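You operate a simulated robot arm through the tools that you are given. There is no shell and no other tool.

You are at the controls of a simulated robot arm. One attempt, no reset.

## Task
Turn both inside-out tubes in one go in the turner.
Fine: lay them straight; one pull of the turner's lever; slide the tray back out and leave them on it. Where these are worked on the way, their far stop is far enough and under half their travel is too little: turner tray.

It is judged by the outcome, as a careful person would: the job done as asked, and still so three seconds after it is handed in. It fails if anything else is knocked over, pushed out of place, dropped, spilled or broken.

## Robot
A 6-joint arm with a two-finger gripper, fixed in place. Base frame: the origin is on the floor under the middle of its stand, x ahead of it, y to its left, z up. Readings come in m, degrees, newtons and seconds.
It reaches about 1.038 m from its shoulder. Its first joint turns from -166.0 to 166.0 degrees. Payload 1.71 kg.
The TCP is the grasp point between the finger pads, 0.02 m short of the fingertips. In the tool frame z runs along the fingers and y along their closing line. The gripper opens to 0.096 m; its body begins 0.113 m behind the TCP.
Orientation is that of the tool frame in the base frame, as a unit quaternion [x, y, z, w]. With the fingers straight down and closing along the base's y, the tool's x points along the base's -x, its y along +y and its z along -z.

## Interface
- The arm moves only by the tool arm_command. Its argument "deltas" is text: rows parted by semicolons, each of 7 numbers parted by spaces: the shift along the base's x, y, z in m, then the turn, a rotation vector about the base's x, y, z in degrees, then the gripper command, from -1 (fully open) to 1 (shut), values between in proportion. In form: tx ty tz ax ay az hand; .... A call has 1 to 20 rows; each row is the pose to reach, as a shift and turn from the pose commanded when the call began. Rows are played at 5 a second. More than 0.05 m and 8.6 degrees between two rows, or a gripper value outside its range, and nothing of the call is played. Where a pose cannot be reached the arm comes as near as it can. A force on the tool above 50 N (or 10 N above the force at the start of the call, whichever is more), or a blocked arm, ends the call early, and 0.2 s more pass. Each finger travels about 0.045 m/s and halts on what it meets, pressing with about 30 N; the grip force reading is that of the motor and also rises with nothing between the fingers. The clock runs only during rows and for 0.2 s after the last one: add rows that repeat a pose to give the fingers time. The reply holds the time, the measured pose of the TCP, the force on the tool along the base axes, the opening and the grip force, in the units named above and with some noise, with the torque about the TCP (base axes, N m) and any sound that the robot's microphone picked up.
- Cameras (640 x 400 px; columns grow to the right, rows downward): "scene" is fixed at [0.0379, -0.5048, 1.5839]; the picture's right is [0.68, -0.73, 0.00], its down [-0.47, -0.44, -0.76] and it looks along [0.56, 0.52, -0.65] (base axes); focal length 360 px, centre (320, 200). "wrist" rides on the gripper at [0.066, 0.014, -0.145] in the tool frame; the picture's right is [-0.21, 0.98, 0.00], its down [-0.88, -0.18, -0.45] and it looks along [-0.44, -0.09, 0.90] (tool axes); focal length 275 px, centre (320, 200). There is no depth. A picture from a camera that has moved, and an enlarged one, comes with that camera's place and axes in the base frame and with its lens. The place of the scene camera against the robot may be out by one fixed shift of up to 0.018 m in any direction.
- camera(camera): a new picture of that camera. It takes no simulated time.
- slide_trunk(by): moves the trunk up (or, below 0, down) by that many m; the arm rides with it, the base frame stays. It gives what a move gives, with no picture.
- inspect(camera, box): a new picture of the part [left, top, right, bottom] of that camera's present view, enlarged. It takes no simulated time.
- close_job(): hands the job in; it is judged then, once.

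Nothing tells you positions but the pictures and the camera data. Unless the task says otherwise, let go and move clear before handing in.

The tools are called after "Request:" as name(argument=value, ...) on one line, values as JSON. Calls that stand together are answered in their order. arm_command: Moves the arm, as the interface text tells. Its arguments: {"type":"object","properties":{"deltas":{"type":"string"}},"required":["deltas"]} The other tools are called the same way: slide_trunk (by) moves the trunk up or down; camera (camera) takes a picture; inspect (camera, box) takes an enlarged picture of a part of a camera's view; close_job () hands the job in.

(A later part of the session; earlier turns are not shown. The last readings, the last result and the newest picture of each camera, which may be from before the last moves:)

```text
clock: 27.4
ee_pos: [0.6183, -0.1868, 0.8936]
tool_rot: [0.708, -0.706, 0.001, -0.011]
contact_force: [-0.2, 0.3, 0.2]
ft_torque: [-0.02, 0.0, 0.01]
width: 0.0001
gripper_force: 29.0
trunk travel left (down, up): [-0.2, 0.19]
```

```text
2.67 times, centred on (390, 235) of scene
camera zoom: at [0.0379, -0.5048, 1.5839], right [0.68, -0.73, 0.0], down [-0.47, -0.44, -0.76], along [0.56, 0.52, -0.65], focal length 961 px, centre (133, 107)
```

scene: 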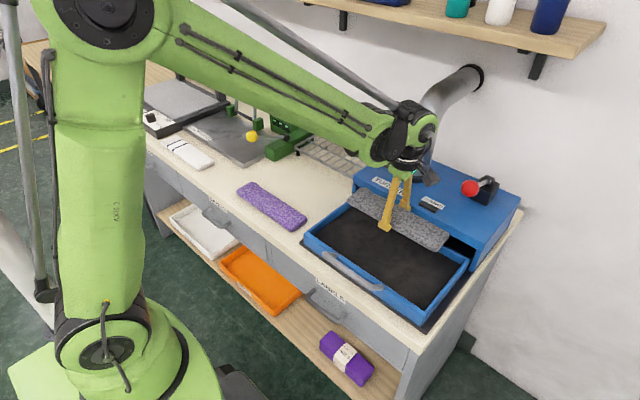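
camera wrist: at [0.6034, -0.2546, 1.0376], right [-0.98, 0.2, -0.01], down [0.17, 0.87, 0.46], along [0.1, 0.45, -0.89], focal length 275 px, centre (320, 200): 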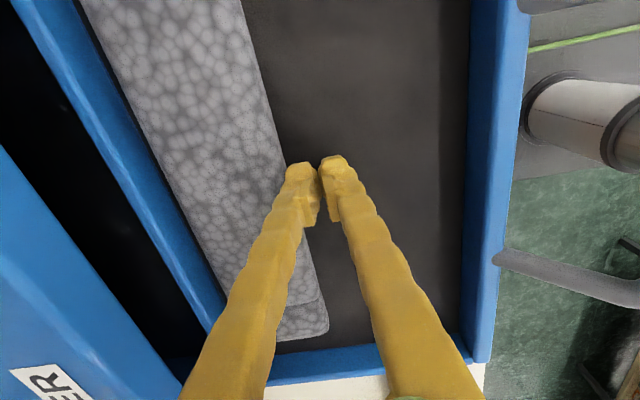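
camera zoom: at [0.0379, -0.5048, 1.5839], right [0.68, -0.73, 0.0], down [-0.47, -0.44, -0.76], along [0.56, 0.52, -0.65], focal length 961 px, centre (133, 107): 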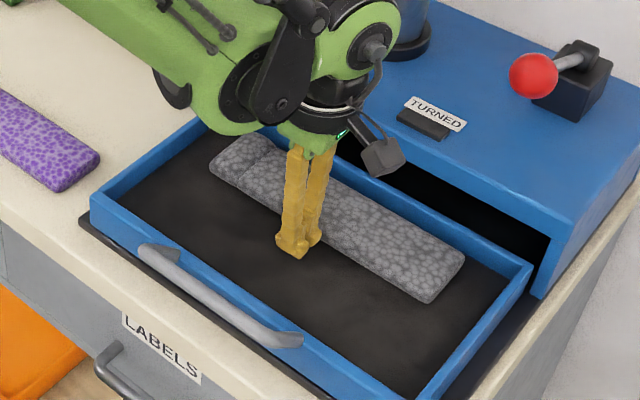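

The tube slid back cleanly. I'll push a few more millimetres, then back off and lift for a clear view.

Request:
arm_command(deltas="0.005 0 0 0 0 0 1; 0.009 0 0 0 0 0 1; 0.009 0 0 0 0 0 1; 0 0 0 0 0 0 1; -0.015 0 0.01 0 0 0 1; -0.02 0 0.05 0 0 0 1; -0.01 0 0.09 0 0 0 1; 0.01 0 0.12 0 0 0 1; 0.01 0 0.12 0 0 0 1")

Request:
camera(camera="wrist")

Request:
inspect(camera="scene", box=[290, 160, 490, 310])

```text
clock: 29.4
ee_pos: [0.6294, -0.1882, 1.0148]
tool_rot: [0.708, -0.706, 0.001, -0.01]
contact_force: [-0.1, 0.3, 0.7]
ft_torque: [0.03, 0.0, -0.02]
width: 0.0001
gripper_force: 29.7
trunk travel left (down, up): [-0.2, 0.19]
```

```text
taken
camera wrist: at [0.6137, -0.2549, 1.1594], right [-0.98, 0.2, -0.01], down [0.17, 0.87, 0.46], along [0.1, 0.45, -0.89], focal length 275 px, centre (320, 200)
```

wrist: 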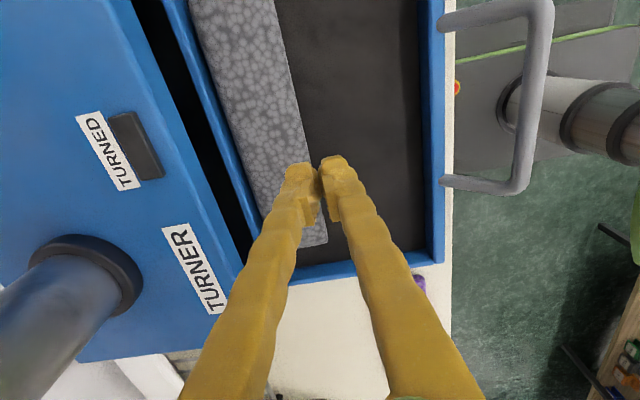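

```text
2.67 times, centred on (390, 235) of scene
camera zoom: at [0.0379, -0.5048, 1.5839], right [0.68, -0.73, 0.0], down [-0.47, -0.44, -0.76], along [0.56, 0.52, -0.65], focal length 961 px, centre (133, 107)
```

zoom: 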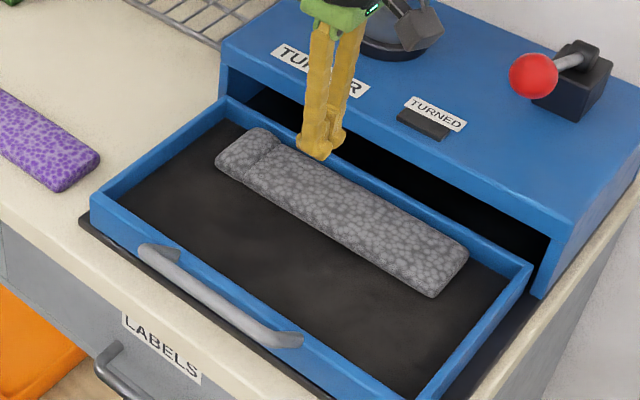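

The grey tube now lies against the back of the tray, straight, with its front edge at x≈0.646. Now I'll go over to the purple tube.

Request:
arm_command(deltas="-0.007 0.038 0 0 0 0 -1; -0.014 0.076 0 0 0 0 -1; -0.021 0.113 0 0 0 0 -1; -0.028 0.151 -0.005 0 0 0 -1; -0.035 0.189 -0.01 0 0 0 -1; -0.042 0.226 -0.02 0 0 0 -1; -0.049 0.264 -0.03 0 0 0 -1; -0.056 0.302 -0.04 0 0 0 -1; -0.063 0.34 -0.05 0 0 0 -1; -0.07 0.377 -0.06 0 0 0 -1; -0.07 0.377 -0.06 0 0 0 -1; -0.07 0.377 -0.06 0 0 0 -1")

Request:
camera(camera="wrist")

```text
clock: 32.0
ee_pos: [0.5603, 0.1883, 0.9539]
tool_rot: [0.708, -0.706, 0.0, -0.011]
contact_force: [0.0, 0.7, -0.2]
ft_torque: [-0.01, 0.0, -0.01]
width: 0.0961
gripper_force: 0.0
trunk travel left (down, up): [-0.2, 0.19]
```

```text
taken
camera wrist: at [0.5454, 0.1212, 1.0989], right [-0.98, 0.2, -0.01], down [0.17, 0.87, 0.46], along [0.1, 0.45, -0.89], focal length 275 px, centre (320, 200)
```

wrist: 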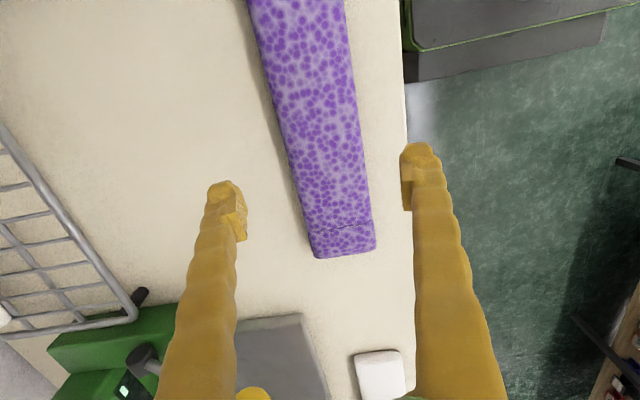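

The purple tube is straight along y at x≈0.5585. I'll descend around it to the same grip height, z≈0.859.

Request:
arm_command(deltas="-0.0015 0 -0.03 0 0 0 -1; -0.0015 0 -0.06 0 0 0 -1; -0.0015 0 -0.08 0 0 0 -1; -0.0015 0 -0.09 0 0 0 -1; -0.0015 0 -0.095 0 0 0 -1; -0.0015 0 -0.095 0 0 0 -1")

Request:
camera(camera="wrist")

```text
clock: 33.4
ee_pos: [0.5565, 0.1891, 0.8583]
tool_rot: [0.708, -0.706, 0.0, -0.01]
contact_force: [-0.8, 0.0, -0.5]
ft_torque: [0.04, -0.02, 0.02]
width: 0.0957
gripper_force: 0.0
trunk travel left (down, up): [-0.2, 0.19]
```

```text
taken
camera wrist: at [0.5423, 0.1226, 1.003], right [-0.98, 0.2, -0.01], down [0.17, 0.87, 0.46], along [0.1, 0.45, -0.89], focal length 275 px, centre (320, 200)
```

wrist: 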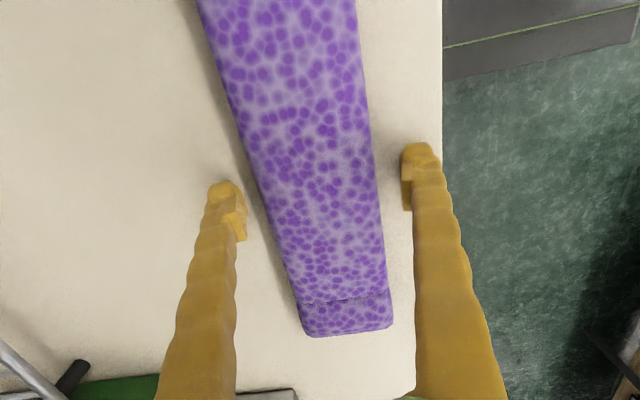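

The tube is centred to within about 2 mm. I'll adjust and grip it.

Request:
arm_command(deltas="0.002 0 -0.001 0 0 0 -1; 0.002 0 -0.001 0 0 0 0; 0.002 0 -0.001 0 0 0 1; 0.002 0 -0.001 0 0 0 1; 0.002 0 -0.001 0 0 0 1; 0.002 0 -0.001 0 0 0 1")

```text
clock: 34.8
ee_pos: [0.5593, 0.1901, 0.8584]
tool_rot: [0.708, -0.706, 0.001, -0.01]
contact_force: [-4.8, -0.3, 4.9]
ft_torque: [-0.09, 0.35, -0.03]
width: 0.0695
gripper_force: 29.7
trunk travel left (down, up): [-0.2, 0.19]
```

Request:
arm_command(deltas="0 0 0.01 0 0 0 1; 0 0 0.03 0 0 0 1; 0 0 0.06 0 0 0 1; 0 0 0.09 0 0 0 1; 0 0 0.12 0 0 0 1; 0 0 0.12 0 0 0 1")

Request:
camera(camera="wrist")

Request:
inspect(camera="scene", box=[220, 100, 420, 250])

```text
clock: 36.2
ee_pos: [0.5581, 0.1892, 0.9781]
tool_rot: [0.709, -0.706, 0.001, -0.01]
contact_force: [-0.4, 0.1, -0.4]
ft_torque: [0.03, 0.0, -0.04]
width: 0.0691
gripper_force: 30.1
trunk travel left (down, up): [-0.2, 0.19]
```

```text
taken
camera wrist: at [0.5433, 0.122, 1.1228], right [-0.98, 0.2, -0.01], down [0.17, 0.87, 0.46], along [0.1, 0.45, -0.89], focal length 275 px, centre (320, 200)
```

wrist: 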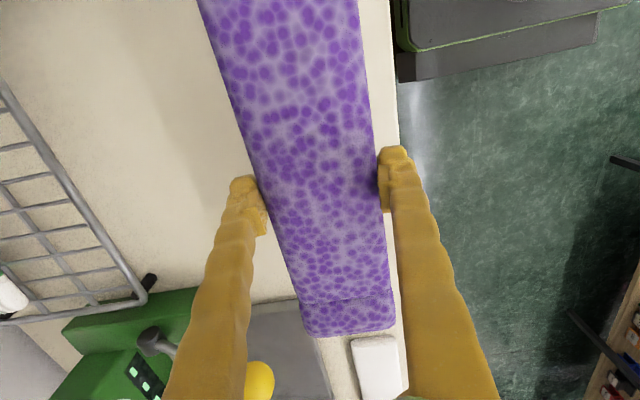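

```text
2.67 times, centred on (320, 175) of scene
camera zoom: at [0.0379, -0.5048, 1.5839], right [0.68, -0.73, 0.0], down [-0.47, -0.44, -0.76], along [0.56, 0.52, -0.65], focal length 961 px, centre (320, 267)
```

zoom: 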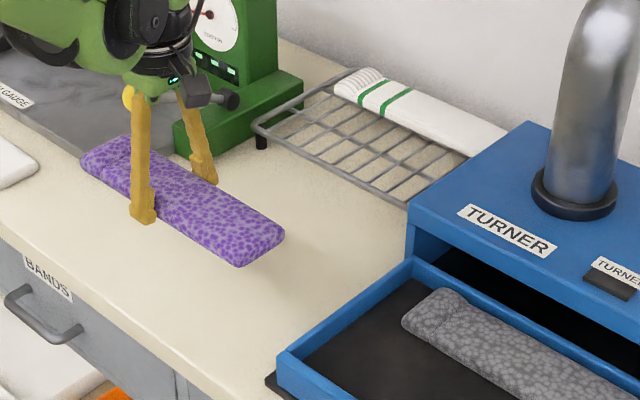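

The purple tube is held level. I'll carry it over the front half of the tray.

Request:
arm_command(deltas="0.002 -0.041 0 0 0 0 1; 0.004 -0.082 0 0 0 0 1; 0.006 -0.123 0 0 0 0 1; 0.009 -0.164 0 0 0 0 1; 0.012 -0.206 0 0 0 0 1; 0.015 -0.247 0 0 0 0 1; 0.018 -0.288 0 0 0 0 1; 0.021 -0.33 0 0 0 0 1; 0.024 -0.372 0 0 0 0 1; 0.024 -0.372 0 0 0 0 1; 0.024 -0.372 -0.02 0 0 0 1; 0.024 -0.372 -0.04 0 0 0 1; 0.024 -0.372 -0.05 0 0 0 1; 0.024 -0.372 -0.05 0 0 0 1")

Request:
camera(camera="wrist")

Request:
inspect(camera="wrist", box=[140, 60, 540, 310])

Request:
inspect(camera="scene", box=[290, 160, 490, 310])

```text
clock: 39.2
ee_pos: [0.5827, -0.1812, 0.9278]
tool_rot: [0.708, -0.706, 0.0, -0.011]
contact_force: [-0.3, 0.6, -0.3]
ft_torque: [0.04, 0.0, 0.0]
width: 0.0692
gripper_force: 29.9
trunk travel left (down, up): [-0.2, 0.19]
```

```text
taken
camera wrist: at [0.568, -0.2497, 1.0715], right [-0.98, 0.2, -0.01], down [0.17, 0.87, 0.46], along [0.1, 0.45, -0.89], focal length 275 px, centre (320, 200)
```

wrist: 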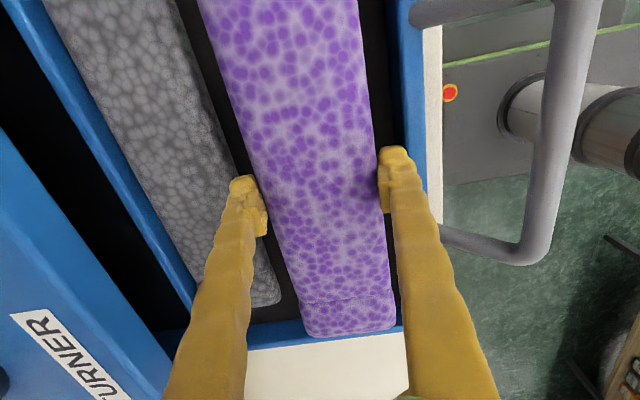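

```text
1.60 times, centred on (340, 185) of wrist
camera zoom: at [0.568, -0.2497, 1.0715], right [-0.98, 0.2, -0.01], down [0.17, 0.87, 0.46], along [0.1, 0.45, -0.89], focal length 440 px, centre (288, 224)
```

zoom: 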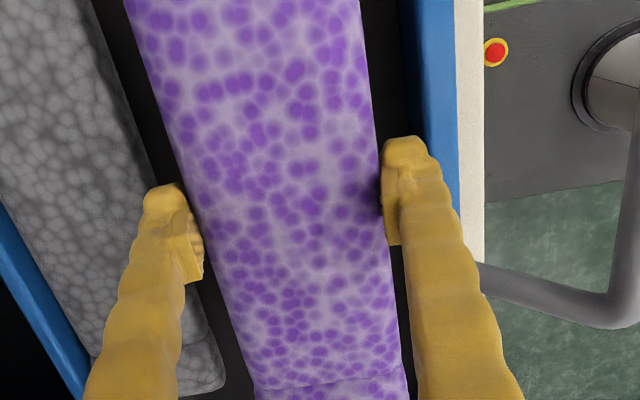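

```text
2.67 times, centred on (390, 235) of scene
camera zoom: at [0.0379, -0.5048, 1.5839], right [0.68, -0.73, 0.0], down [-0.47, -0.44, -0.76], along [0.56, 0.52, -0.65], focal length 961 px, centre (133, 107)
```

zoom: 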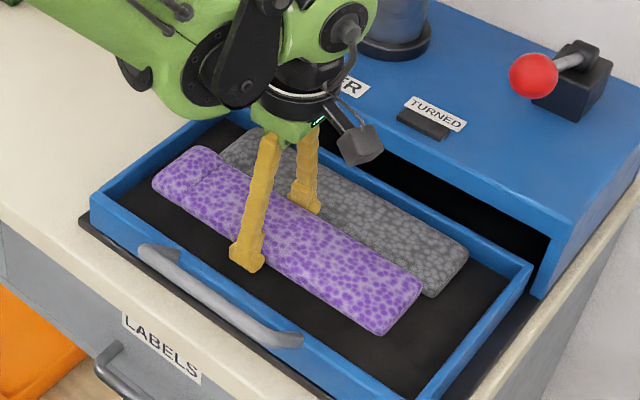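

The gap is tight: about 3 mm each side between the front wall and the grey tube. I'll bias slightly toward the soft grey tube and lower carefully, checking at rim height.

Request:
arm_command(deltas="0.002 -0.002 0 0 0 0 1; 0.002 -0.002 -0.01 0 0 0 1; 0.002 -0.002 -0.016 0 0 0 1; 0.002 -0.002 -0.021 0 0 0 1; 0.002 -0.002 -0.021 0 0 0 1")

Request:
inspect(camera="wrist", box=[140, 60, 540, 310])

Request:
inspect(camera="scene", box=[320, 180, 440, 270])

```text
clock: 40.4
ee_pos: [0.5836, -0.184, 0.9075]
tool_rot: [0.709, -0.705, 0.001, -0.01]
contact_force: [0.6, -0.3, -1.1]
ft_torque: [-0.02, 0.0, -0.01]
width: 0.0692
gripper_force: 29.8
trunk travel left (down, up): [-0.2, 0.19]
```

```text
1.60 times, centred on (340, 185) of wrist
camera zoom: at [0.57, -0.2511, 1.0508], right [-0.98, 0.2, -0.01], down [0.17, 0.87, 0.46], along [0.1, 0.45, -0.89], focal length 440 px, centre (288, 224)
```

zoom: 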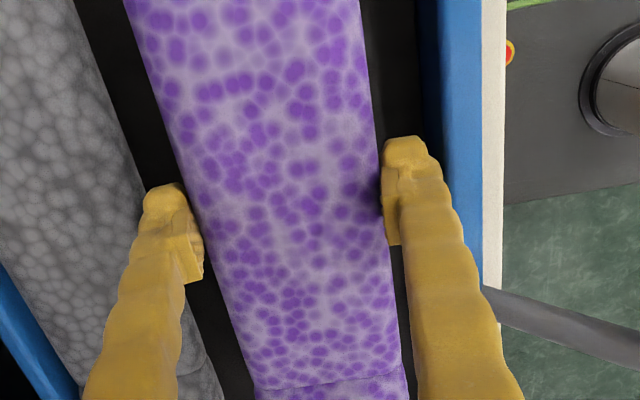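

```text
4.44 times, centred on (380, 225) of scene
camera zoom: at [0.0379, -0.5048, 1.5839], right [0.68, -0.73, 0.0], down [-0.47, -0.44, -0.76], along [0.56, 0.52, -0.65], focal length 1601 px, centre (53, 89)
```

zoom: 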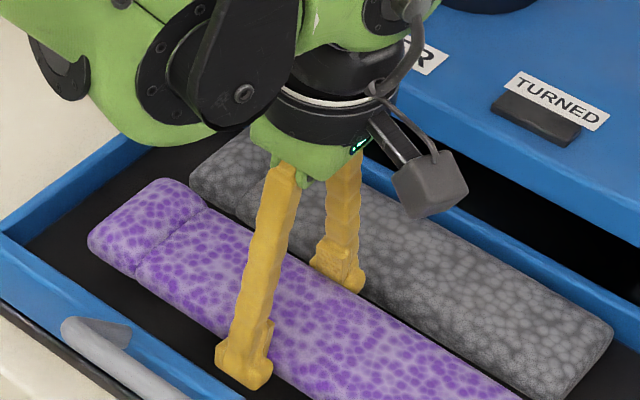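

At rim height there's no contact and everything is still aligned. I'll continue down to the floor in small steps.

Request:
arm_command(deltas="0 0 -0.004 0 0 0 1; 0 0 -0.008 0 0 0 1; 0 0 -0.012 0 0 0 1; 0 0 -0.015 0 0 0 1; 0 0 -0.015 0 0 0 1")

Request:
inspect(camera="wrist", box=[140, 60, 540, 310])

Request:
inspect(camera="scene", box=[320, 180, 440, 270])

```text
clock: 41.6
ee_pos: [0.5846, -0.1841, 0.8925]
tool_rot: [0.708, -0.706, 0.0, -0.011]
contact_force: [-0.9, -1.0, 0.3]
ft_torque: [0.03, 0.02, 0.01]
width: 0.0695
gripper_force: 29.9
trunk travel left (down, up): [-0.2, 0.19]
```

```text
1.60 times, centred on (340, 185) of wrist
camera zoom: at [0.5694, -0.2508, 1.0358], right [-0.98, 0.2, -0.01], down [0.17, 0.87, 0.46], along [0.1, 0.45, -0.89], focal length 440 px, centre (288, 224)
```

zoom: 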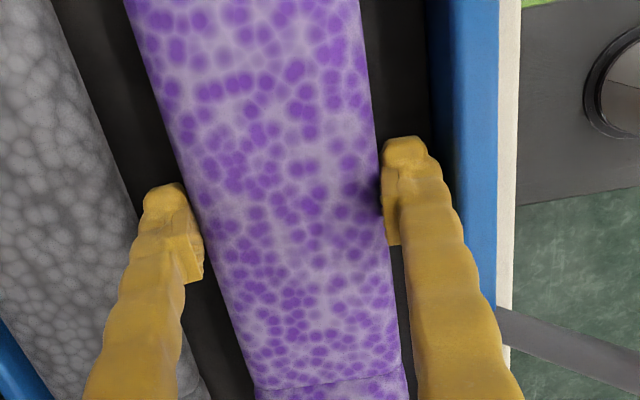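

```text
4.44 times, centred on (380, 225) of scene
camera zoom: at [0.0379, -0.5048, 1.5839], right [0.68, -0.73, 0.0], down [-0.47, -0.44, -0.76], along [0.56, 0.52, -0.65], focal length 1601 px, centre (53, 89)
```

zoom: 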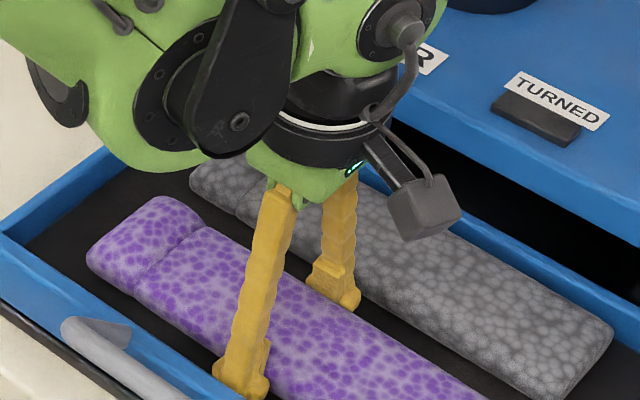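

Request:
arm_command(deltas="0 0 -0.002 0 0 0 1; 0 0 -0.004 0 0 0 1; 0 0 -0.004 0 0 0 1")

```text
clock: 42.4
ee_pos: [0.5839, -0.184, 0.8893]
tool_rot: [0.708, -0.706, 0.002, -0.011]
contact_force: [4.3, 0.8, 41.5]
ft_torque: [-0.28, 0.12, 0.04]
width: 0.0693
gripper_force: 30.0
trunk travel left (down, up): [-0.2, 0.19]
```

The tube has touched the floor. I'll relax the pressure, release with a small opening and lift straight out.

Request:
arm_command(deltas="0 0 0.002 0 0 0 1; 0 0 0.003 0 0 0 0; 0 0 0.003 0 0 0 -0.55; 0 0 0.003 0 0 0 -0.55; 0 0 0.003 0 0 0 -0.55; 0 0 0.012 0 0 0 -0.55; 0 0 0.03 0 0 0 -0.55; 0 0 0.06 0 0 0 -0.55; 0 0 0.1 0 0 0 -0.55; 0 0 0.13 0 0 0 -0.55; 0 0 0.13 0 0 0 -0.55")

Request:
camera(camera="wrist")

Request:
inspect(camera="scene", box=[290, 160, 490, 310])

```text
clock: 44.8
ee_pos: [0.5857, -0.1834, 1.0193]
tool_rot: [0.709, -0.705, 0.001, -0.01]
contact_force: [-0.3, 0.6, 0.3]
ft_torque: [-0.03, -0.01, -0.01]
width: 0.0741
gripper_force: 0.1
trunk travel left (down, up): [-0.2, 0.19]
```

```text
taken
camera wrist: at [0.5711, -0.2501, 1.1632], right [-0.98, 0.2, -0.01], down [0.17, 0.87, 0.46], along [0.1, 0.45, -0.89], focal length 275 px, centre (320, 200)
```

wrist: 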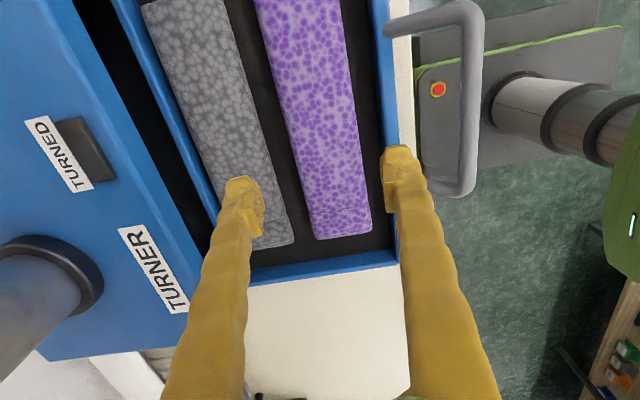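

```text
2.67 times, centred on (390, 235) of scene
camera zoom: at [0.0379, -0.5048, 1.5839], right [0.68, -0.73, 0.0], down [-0.47, -0.44, -0.76], along [0.56, 0.52, -0.65], focal length 961 px, centre (133, 107)
```

zoom: 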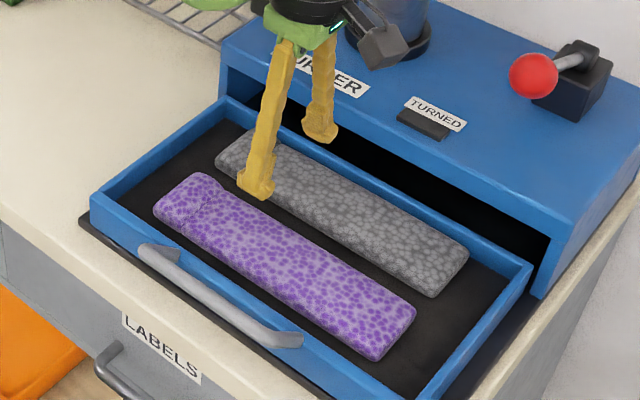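

Both tubes lie straight and separate in the tray. The handle bar appears to be at about x 0.47, y −0.26 to −0.12, z 0.936, raised above the rim, so I can grip it for both pushing and pulling. I'll hover over it and look.

Request:
arm_command(deltas="-0.03 -0.002 0 0 0 0 -0.25; -0.06 -0.004 0 0 0 0 -0.25; -0.09 -0.006 0 0 0 0 -0.25; -0.116 -0.007 0 0 0 0 -0.25; -0.116 -0.007 0 0 0 0 -0.25; -0.116 -0.007 0 0 0 0 -0.25")

Request:
camera(camera="wrist")

Request:
inspect(camera="scene", box=[290, 180, 490, 310])

```text
clock: 46.2
ee_pos: [0.4691, -0.188, 1.017]
tool_rot: [0.708, -0.706, 0.001, -0.01]
contact_force: [-0.4, 0.8, 0.2]
ft_torque: [-0.01, -0.02, 0.01]
width: 0.0597
gripper_force: 0.1
trunk travel left (down, up): [-0.2, 0.19]
```

```text
taken
camera wrist: at [0.454, -0.2558, 1.1622], right [-0.98, 0.2, -0.01], down [0.17, 0.87, 0.46], along [0.1, 0.45, -0.89], focal length 275 px, centre (320, 200)
```

wrist: 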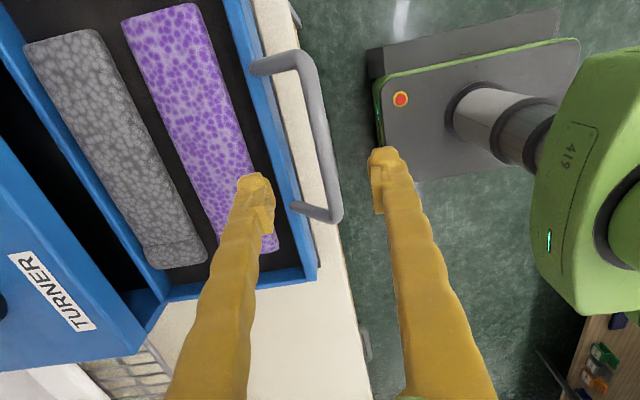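

```text
3.08 times, centred on (390, 245) of scene
camera zoom: at [0.0379, -0.5048, 1.5839], right [0.68, -0.73, 0.0], down [-0.47, -0.44, -0.76], along [0.56, 0.52, -0.65], focal length 1109 px, centre (105, 62)
```

zoom: 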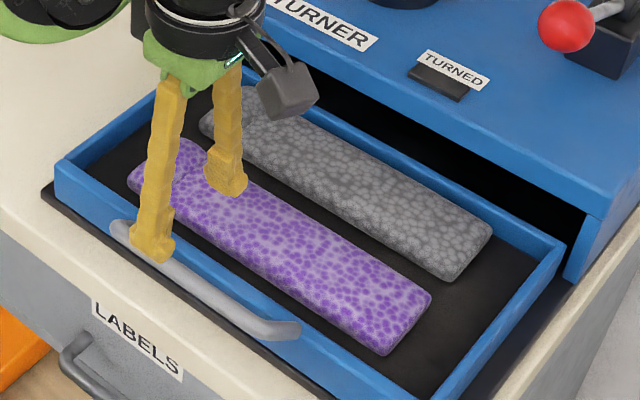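

The handle bar is at about x 0.471, z 0.94, between the open fingers. I'll descend to straddle it.

Request:
arm_command(deltas="0.002 -0.004 -0.02 0 0 0 -0.25; 0.002 -0.004 -0.04 0 0 0 -0.25; 0.002 -0.004 -0.06 0 0 0 -0.25; 0.002 -0.004 -0.072 0 0 0 -0.25; 0.002 -0.004 -0.072 0 0 0 -0.25")

Request:
camera(camera="wrist")

Request:
inspect(camera="scene", box=[290, 200, 430, 300])

```text
clock: 47.4
ee_pos: [0.4705, -0.1932, 0.946]
tool_rot: [0.708, -0.706, 0.001, -0.011]
contact_force: [-0.4, -0.3, -0.2]
ft_torque: [-0.01, 0.04, -0.03]
width: 0.0598
gripper_force: 0.1
trunk travel left (down, up): [-0.2, 0.19]
```

```text
taken
camera wrist: at [0.4545, -0.2603, 1.0902], right [-0.98, 0.2, -0.01], down [0.17, 0.87, 0.46], along [0.1, 0.45, -0.89], focal length 275 px, centre (320, 200)
```

wrist: 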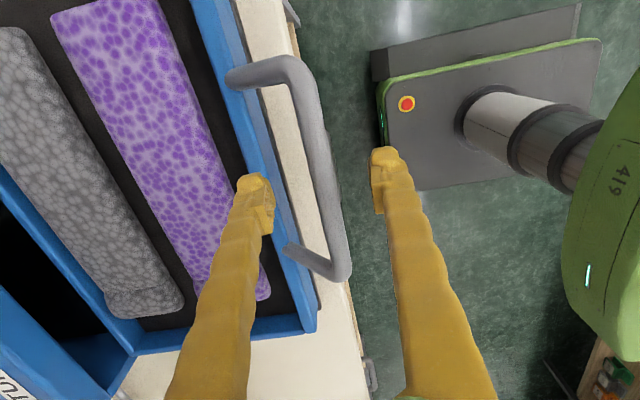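

```text
4.00 times, centred on (360, 250) of scene
camera zoom: at [0.0379, -0.5048, 1.5839], right [0.68, -0.73, 0.0], down [-0.47, -0.44, -0.76], along [0.56, 0.52, -0.65], focal length 1441 px, centre (160, 0)
```

zoom: 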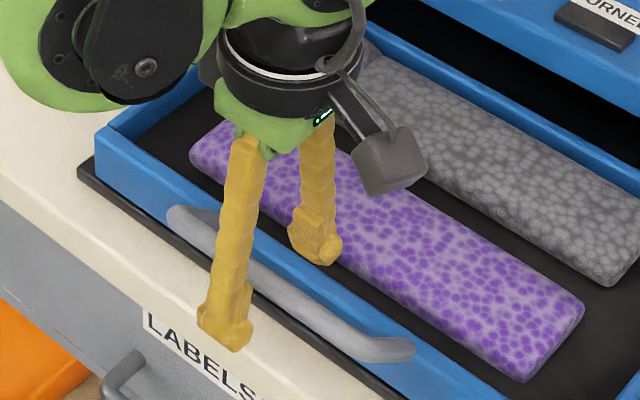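

The bar sits between the fingers at about TCP height. I'll lower 5 mm and close on it.

Request:
arm_command(deltas="0 0 -0.005 0 0 0 -0.25; 0 0 -0.005 0 0 0 0.3; 0 0 -0.005 0 0 0 1; 0 0 -0.005 0 0 0 1; 0 0 -0.005 0 0 0 1; 0 0 -0.005 0 0 0 1")

Request:
camera(camera="wrist")

Request:
inspect(camera="scene", box=[290, 200, 430, 300])

```text
clock: 48.8
ee_pos: [0.4694, -0.1936, 0.9394]
tool_rot: [0.708, -0.706, 0.001, -0.01]
contact_force: [0.0, -0.1, -2.8]
ft_torque: [-0.05, 0.03, 0.08]
width: 0.0091
gripper_force: 34.6
trunk travel left (down, up): [-0.2, 0.19]
```

```text
taken
camera wrist: at [0.4547, -0.261, 1.0852], right [-0.98, 0.2, -0.01], down [0.17, 0.87, 0.46], along [0.1, 0.45, -0.89], focal length 275 px, centre (320, 200)
```

wrist: 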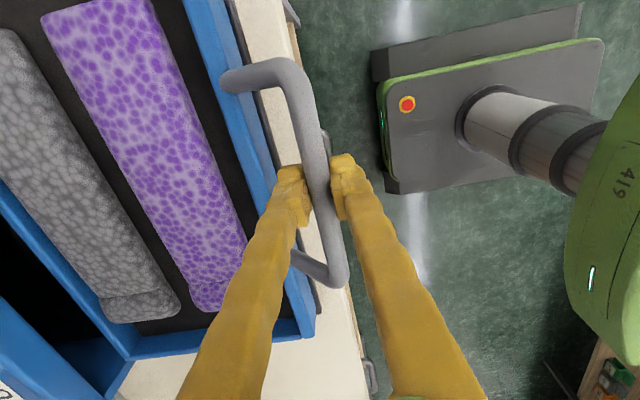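

```text
4.00 times, centred on (360, 250) of scene
camera zoom: at [0.0379, -0.5048, 1.5839], right [0.68, -0.73, 0.0], down [-0.47, -0.44, -0.76], along [0.56, 0.52, -0.65], focal length 1441 px, centre (160, 0)
```

zoom: 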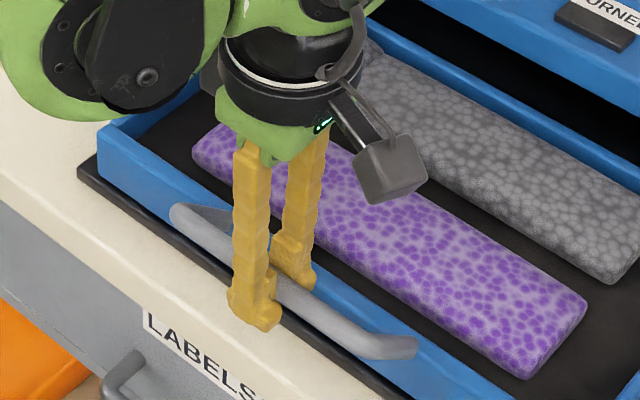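

The bar is gripped. I'll push the tray in smoothly, half the travel first.

Request:
arm_command(deltas="0.005 0 0 0 0 0 1; 0.015 0 0 0 0 0 1; 0.025 0 0 0 0 0 1; 0.035 0 0 0 0 0 1; 0.045 0 0 0 0 0 1; 0.055 0 0 0 0 0 1; 0.065 0 0 0 0 0 1; 0.075 0 0 0 0 0 1; 0.085 0 0 0 0 0 1; 0.095 0 0 0 0 0 1; 0.1 0 0 0 0 0 1; 0.1 0 0 0 0 0 1")

Request:
camera(camera="wrist")

Request:
inspect(camera="scene", box=[290, 140, 530, 300])

```text
clock: 51.4
ee_pos: [0.5714, -0.1954, 0.9416]
tool_rot: [0.709, -0.706, 0.001, -0.009]
contact_force: [0.4, 19.0, -18.2]
ft_torque: [0.15, -0.05, 0.07]
width: 0.0094
gripper_force: 34.8
trunk travel left (down, up): [-0.2, 0.19]
```

```text
taken
camera wrist: at [0.5571, -0.2611, 1.0853], right [-0.98, 0.2, -0.01], down [0.17, 0.87, 0.46], along [0.1, 0.45, -0.89], focal length 275 px, centre (320, 200)
```

wrist: 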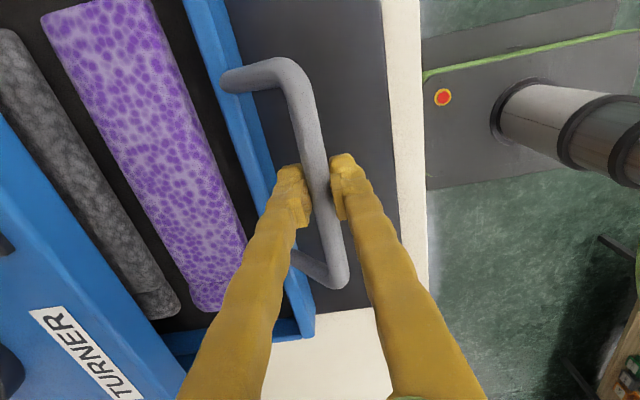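

```text
2.50 times, centred on (410, 220) of scene
camera zoom: at [0.0379, -0.5048, 1.5839], right [0.68, -0.73, 0.0], down [-0.47, -0.44, -0.76], along [0.56, 0.52, -0.65], focal length 901 px, centre (95, 150)
```

zoom: 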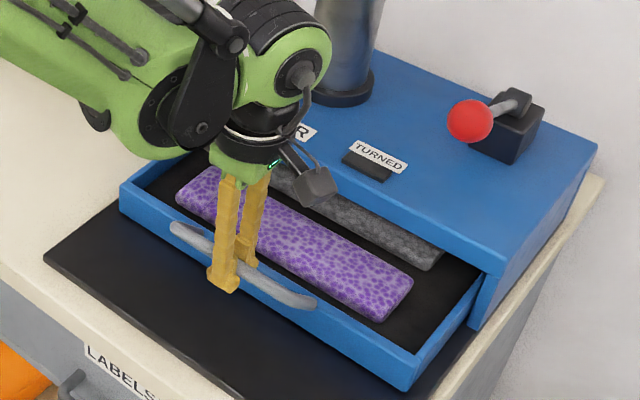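

The tray slides in well and the tubes are undisturbed. I'll correct a slight sideways drift and keep pushing.

Request:
arm_command(deltas="0.005 0.003 -0.002 0 0 0 1; 0.015 0.003 -0.002 0 0 0 1; 0.025 0.003 -0.002 0 0 0 1; 0.035 0.003 -0.002 0 0 0 1; 0.045 0.004 -0.003 0 0 0 1; 0.055 0.004 -0.003 0 0 0 1; 0.065 0.004 -0.003 0 0 0 1; 0.075 0.005 -0.003 0 0 0 1; 0.08 0.005 -0.003 0 0 0 1; 0.08 0.005 -0.003 0 0 0 1")

Request:
camera(camera="wrist")

Request:
inspect(camera="scene", box=[290, 140, 530, 300])

```text
clock: 53.6
ee_pos: [0.6495, -0.1928, 0.9378]
tool_rot: [0.708, -0.706, 0.001, -0.01]
contact_force: [-1.4, -37.4, 7.7]
ft_torque: [-0.05, -0.02, 0.08]
width: 0.0089
gripper_force: 35.0
trunk travel left (down, up): [-0.2, 0.19]
```

```text
taken
camera wrist: at [0.6343, -0.2593, 1.0822], right [-0.98, 0.2, -0.01], down [0.17, 0.87, 0.46], along [0.1, 0.45, -0.89], focal length 275 px, centre (320, 200)
```

wrist: 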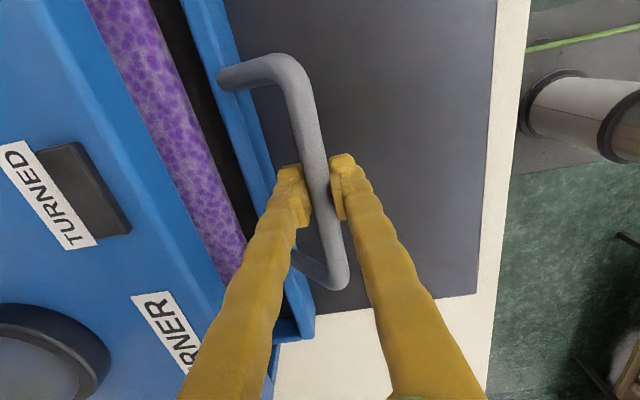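

```text
2.50 times, centred on (410, 220) of scene
camera zoom: at [0.0379, -0.5048, 1.5839], right [0.68, -0.73, 0.0], down [-0.47, -0.44, -0.76], along [0.56, 0.52, -0.65], focal length 901 px, centre (95, 150)
```

zoom: 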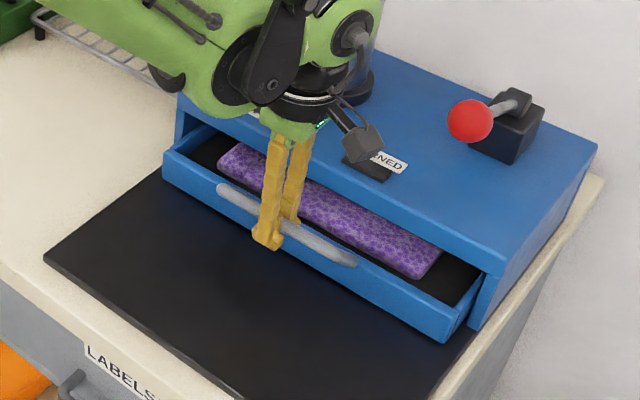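

I overcorrected sideways (−37 N), so I'll ease y back about 3 mm and push on in smaller steps.

Request:
arm_command(deltas="0 -0.0033 0.0005 0 0 0 1; 0.008 -0.0033 0.0005 0 0 0 1; 0.016 -0.0033 0.0005 0 0 0 1; 0.024 -0.0033 0.0005 0 0 0 1; 0.03 -0.0033 0.0005 0 0 0 1; 0.03 -0.0033 0.0005 0 0 0 1")

Request:
camera(camera="wrist")

Request:
inspect(camera="scene", box=[290, 140, 530, 300])

```text
clock: 55.1
ee_pos: [0.6649, -0.1934, 0.9446]
tool_rot: [0.708, -0.706, 0.005, -0.014]
contact_force: [-1.7, 7.3, -40.6]
ft_torque: [-0.43, -0.17, 0.01]
width: 0.0102
gripper_force: 35.5
trunk travel left (down, up): [-0.2, 0.19]
stopped in row 6: the force on the tool passed its limit at 54 N (the readings are from after the stop); the commanded pose is now the measured one
```

```text
taken
camera wrist: at [0.6477, -0.2599, 1.0892], right [-0.98, 0.2, -0.02], down [0.17, 0.87, 0.46], along [0.11, 0.45, -0.89], focal length 275 px, centre (320, 200)
```

wrist: 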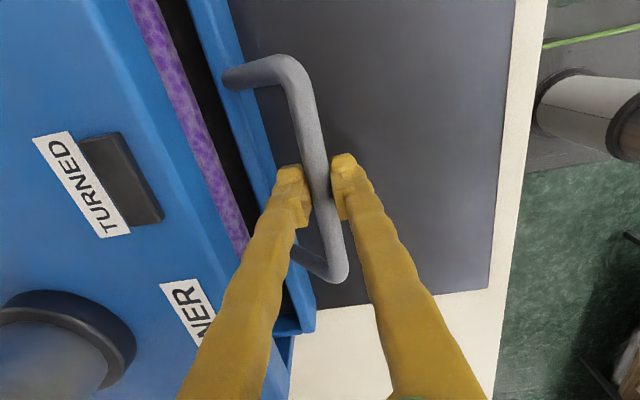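

```text
2.50 times, centred on (410, 220) of scene
camera zoom: at [0.0379, -0.5048, 1.5839], right [0.68, -0.73, 0.0], down [-0.47, -0.44, -0.76], along [0.56, 0.52, -0.65], focal length 901 px, centre (95, 150)
```

zoom: 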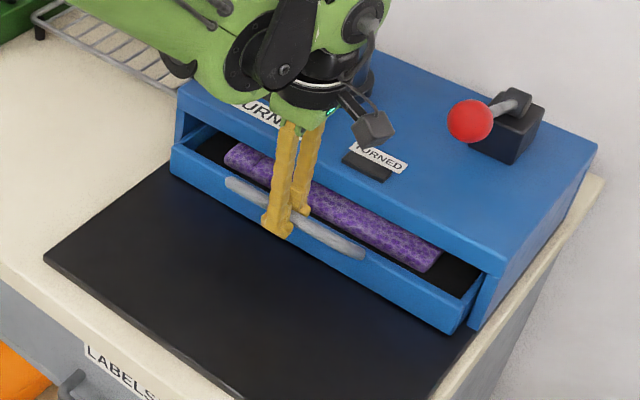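

The push stopped at x≈0.665 with about 54 N, after 0.195 m of travel. I'll relieve the vertical load and test gently whether this is the far stop.

Request:
arm_command(deltas="0 0 -0.003 0 0 0 1; 0 0 -0.005 0 0 0 1; 0 0 -0.005 0 0 0 1")

Request:
inspect(camera="scene", box=[320, 160, 500, 290])

```text
clock: 55.9
ee_pos: [0.6644, -0.1917, 0.9451]
tool_rot: [0.708, -0.706, 0.004, -0.014]
contact_force: [0.7, -0.1, 34.7]
ft_torque: [0.0, 0.02, 0.06]
width: 0.0097
gripper_force: 34.8
trunk travel left (down, up): [-0.2, 0.19]
```

```text
3.08 times, centred on (410, 225) of scene
camera zoom: at [0.0379, -0.5048, 1.5839], right [0.68, -0.73, 0.0], down [-0.47, -0.44, -0.76], along [0.56, 0.52, -0.65], focal length 1109 px, centre (43, 123)
```

zoom: 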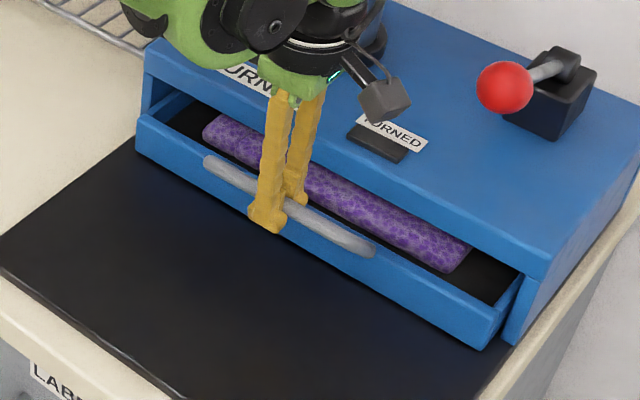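

Request:
arm_command(deltas="0 0 0.0023 0 0 0 1; 0.004 0 0.0023 0 0 0 1; 0.008 0 0.0023 0 0 0 1; 0.01 0 0.0023 0 0 0 1; 0.01 0 0.0023 0 0 0 1")

Request:
camera(camera="wrist")

```text
clock: 57.1
ee_pos: [0.6755, -0.1936, 0.9452]
tool_rot: [0.708, -0.706, 0.004, -0.013]
contact_force: [-2.4, -3.1, -14.5]
ft_torque: [-0.13, 0.0, 0.07]
width: 0.0094
gripper_force: 34.9
trunk travel left (down, up): [-0.2, 0.19]
```

```text
taken
camera wrist: at [0.6593, -0.2598, 1.0876], right [-0.98, 0.2, -0.02], down [0.17, 0.87, 0.46], along [0.11, 0.45, -0.89], focal length 275 px, centre (320, 200)
```

wrist: 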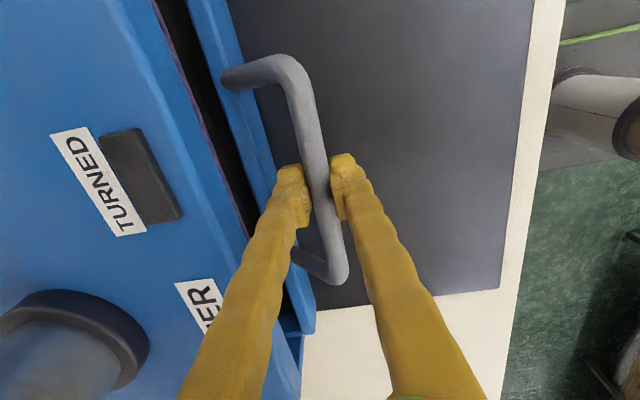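

It moved another centimetre freely, so that wasn't the stop; the force came from vertical drift. I'll continue with a z correction along the way.

Request:
arm_command(deltas="0 0 -0.001 0 0 0 1; 0.005 0 -0.0015 0 0 0 1; 0.01 0 -0.002 0 0 0 1; 0.015 0 -0.0026 0 0 0 1; 0.015 0 -0.0026 0 0 0 1")

```text
clock: 57.9
ee_pos: [0.6674, -0.1931, 0.9475]
tool_rot: [0.708, -0.706, 0.005, -0.017]
contact_force: [-1.1, 3.3, -72.1]
ft_torque: [-0.01, 0.01, 0.38]
width: 0.0113
gripper_force: 35.2
trunk travel left (down, up): [-0.2, 0.19]
stopped in row 3: the force on the tool passed its limit at 56 N (the readings are from after the stop); the commanded pose is now the measured one
```

The grip is now pulling the handle up at about 72 N because of the arm's drift. I'll open the fingers to release that load right away.

Request:
arm_command(deltas="0 0 -0.002 0 0 0 0.2; 0 0 -0.003 0 0 0 0.2; 0 0 -0.003 0 0 0 0.2; 0 0 -0.003 0 0 0 0.2")

Request:
camera(camera="wrist")

Request:
inspect(camera="scene", box=[320, 160, 500, 290])

```text
clock: 58.9
ee_pos: [0.6674, -0.1929, 0.9486]
tool_rot: [0.708, -0.706, 0.007, -0.018]
contact_force: [-0.3, 0.3, 0.1]
ft_torque: [0.0, 0.0, 0.01]
width: 0.0386
gripper_force: 0.0
trunk travel left (down, up): [-0.2, 0.19]
```

```text
taken
camera wrist: at [0.649, -0.2596, 1.0922], right [-0.98, 0.2, -0.03], down [0.17, 0.87, 0.46], along [0.12, 0.45, -0.89], focal length 275 px, centre (320, 200)
```

wrist: 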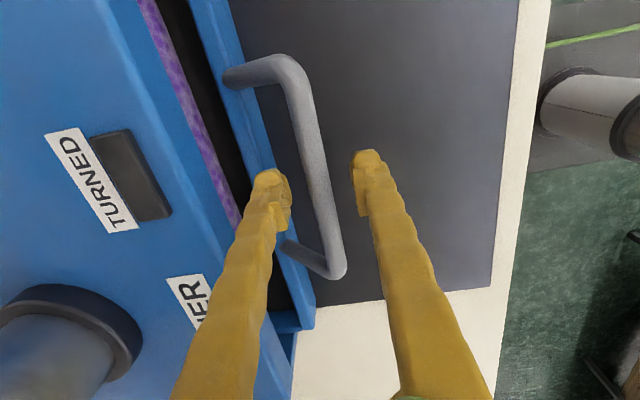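

```text
3.08 times, centred on (410, 225) of scene
camera zoom: at [0.0379, -0.5048, 1.5839], right [0.68, -0.73, 0.0], down [-0.47, -0.44, -0.76], along [0.56, 0.52, -0.65], focal length 1109 px, centre (43, 123)
```

zoom: 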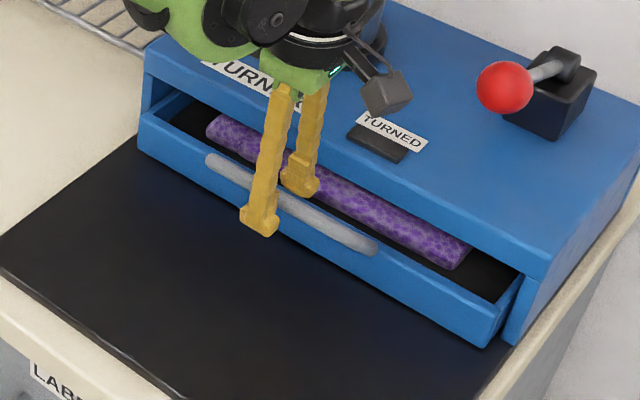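

The handle is free and nothing was disturbed. Instead of gripping, I'll push the bar from its front side with closed fingers, so vertical drift can't load it. I'll straighten the tool tilt at the same time.

Request:
arm_command(deltas="0 0 0.02 0 0 0 0.2; 0 0 0.045 -0.4 1 0 0.2; -0.03 0 0.05 -0.9 2 0 0.2; -0.06 0 0.05 -0.9 2 0 1; -0.06 0 0.05 -0.9 2 0 1; -0.06 0 0.05 -0.9 2 0 1; -0.06 0 0.05 -0.9 2 0 1; -0.06 0 0.05 -0.9 2 0 1")

Request:
camera(camera="wrist")

```text
clock: 60.7
ee_pos: [0.6081, -0.1944, 0.9995]
tool_rot: [0.708, -0.706, 0.0, 0.001]
contact_force: [0.4, 0.5, -0.4]
ft_torque: [0.02, -0.02, 0.02]
width: 0.0
gripper_force: 28.9
trunk travel left (down, up): [-0.2, 0.19]
```

```text
taken
camera wrist: at [0.5952, -0.2585, 1.1443], right [-0.98, 0.2, 0.0], down [0.18, 0.88, 0.44], along [0.09, 0.43, -0.9], focal length 275 px, centre (320, 200)
```

wrist: 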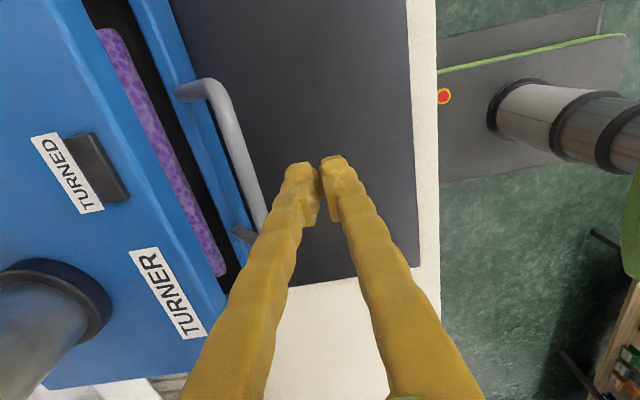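

Tool is straight again. I'll lower in front of the bar.

Request:
arm_command(deltas="0 0 -0.025 0 0 0 1; 0 0 -0.05 0 0 0 1; 0 0 -0.065 0 0 0 1; 0 0 -0.065 0 0 0 1")

Request:
camera(camera="wrist")

Request:
inspect(camera="scene", box=[320, 160, 500, 290])

```text
clock: 61.7
ee_pos: [0.6083, -0.1914, 0.9327]
tool_rot: [0.709, -0.706, 0.001, 0.001]
contact_force: [-0.1, -0.4, 0.9]
ft_torque: [-0.02, 0.0, -0.01]
width: 0.0
gripper_force: 29.5
trunk travel left (down, up): [-0.2, 0.19]
```

```text
taken
camera wrist: at [0.5953, -0.2574, 1.0782], right [-0.98, 0.2, 0.0], down [0.18, 0.88, 0.44], along [0.09, 0.43, -0.9], focal length 275 px, centre (320, 200)
```

wrist: 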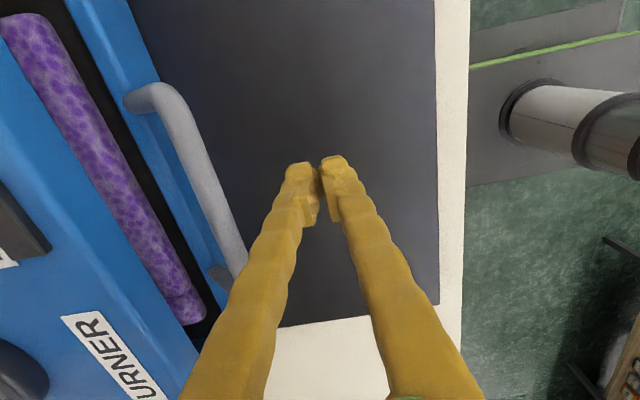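

```text
3.08 times, centred on (410, 225) of scene
camera zoom: at [0.0379, -0.5048, 1.5839], right [0.68, -0.73, 0.0], down [-0.47, -0.44, -0.76], along [0.56, 0.52, -0.65], focal length 1109 px, centre (43, 123)
```

zoom: 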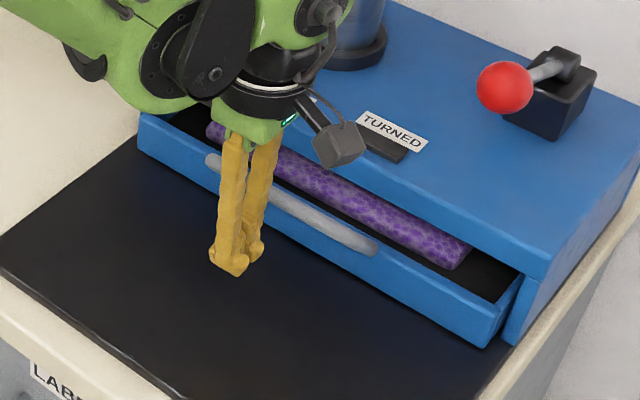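

Clear of the bar and at the right height. Now I push the tray inward slowly until it reaches its stop.

Request:
arm_command(deltas="0.01 0 0 0 0 0 1; 0.02 0 0 0 0 0 1; 0.03 0 0 0 0 0 1; 0.038 0 0 0 0 0 1; 0.046 0 0 0 0 0 1; 0.054 0 0 0 0 0 1; 0.062 0 0 0 0 0 1; 0.07 0 0 0 0 0 1; 0.07 0 0 0 0 0 1")

Request:
camera(camera="wrist")

Request:
inspect(camera="scene", box=[320, 160, 500, 290])

```text
clock: 63.0
ee_pos: [0.6373, -0.1911, 0.944]
tool_rot: [0.708, -0.706, 0.003, -0.003]
contact_force: [-0.5, 0.2, 0.2]
ft_torque: [-0.04, -0.07, -0.02]
width: 0.0
gripper_force: 29.5
trunk travel left (down, up): [-0.2, 0.19]
stopped in row 6: the force on the tool passed its limit at 60 N (the readings are from after the stop); the commanded pose is now the measured one
```

```text
taken
camera wrist: at [0.6235, -0.2569, 1.0887], right [-0.98, 0.2, -0.01], down [0.18, 0.88, 0.45], along [0.1, 0.43, -0.9], focal length 275 px, centre (320, 200)
```

wrist: 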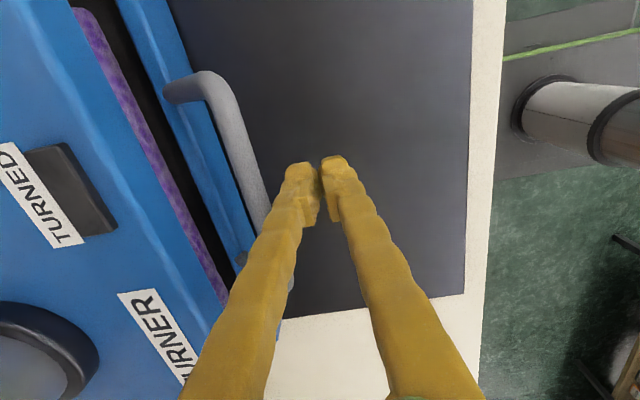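

```text
3.08 times, centred on (410, 225) of scene
camera zoom: at [0.0379, -0.5048, 1.5839], right [0.68, -0.73, 0.0], down [-0.47, -0.44, -0.76], along [0.56, 0.52, -0.65], focal length 1109 px, centre (43, 123)
```

zoom: 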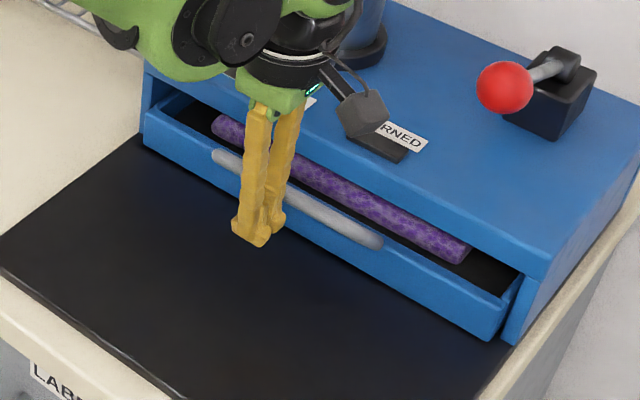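

The push ended at 60 N after the tray moved about 1 cm more. I'll confirm that this is a firm stop by pressing again in small steps and reading the x force.

Request:
arm_command(deltas="0.006 0 -0.008 0 0 0 1; 0.01 0 -0.008 0 0 0 1; 0.013 0 -0.008 0 0 0 1; 0.013 0 -0.008 0 0 0 1")

Request:
arm_command(deltas="0.003 0 0 0 0 0 1; 0.003 0 0 0 0 0 1")

Request:
arm_command(deltas="0.003 0 0 0 0 0 1; 0.003 0 0 0 0 0 1")

```text
clock: 64.0
ee_pos: [0.6515, -0.1916, 0.9335]
tool_rot: [0.707, -0.707, 0.001, -0.002]
contact_force: [-33.7, 5.1, -13.9]
ft_torque: [-0.02, 0.06, 0.13]
width: 0.0001
gripper_force: 29.2
trunk travel left (down, up): [-0.2, 0.19]
```

```text
clock: 64.4
ee_pos: [0.6377, -0.1914, 0.944]
tool_rot: [0.707, -0.707, 0.007, -0.007]
contact_force: [0.0, -0.1, -0.1]
ft_torque: [-0.02, -0.09, -0.01]
width: 0.0002
gripper_force: 29.8
trunk travel left (down, up): [-0.2, 0.19]
stopped in row 1: the force on the tool passed its limit at 54 N (the readings are from after the stop); the commanded pose is now the measured one
```

```text
clock: 65.0
ee_pos: [0.6441, -0.1921, 0.9417]
tool_rot: [0.708, -0.707, 0.006, -0.006]
contact_force: [-1.0, -0.6, 0.3]
ft_torque: [0.0, 0.0, -0.02]
width: 0.0
gripper_force: 29.2
trunk travel left (down, up): [-0.2, 0.19]
```

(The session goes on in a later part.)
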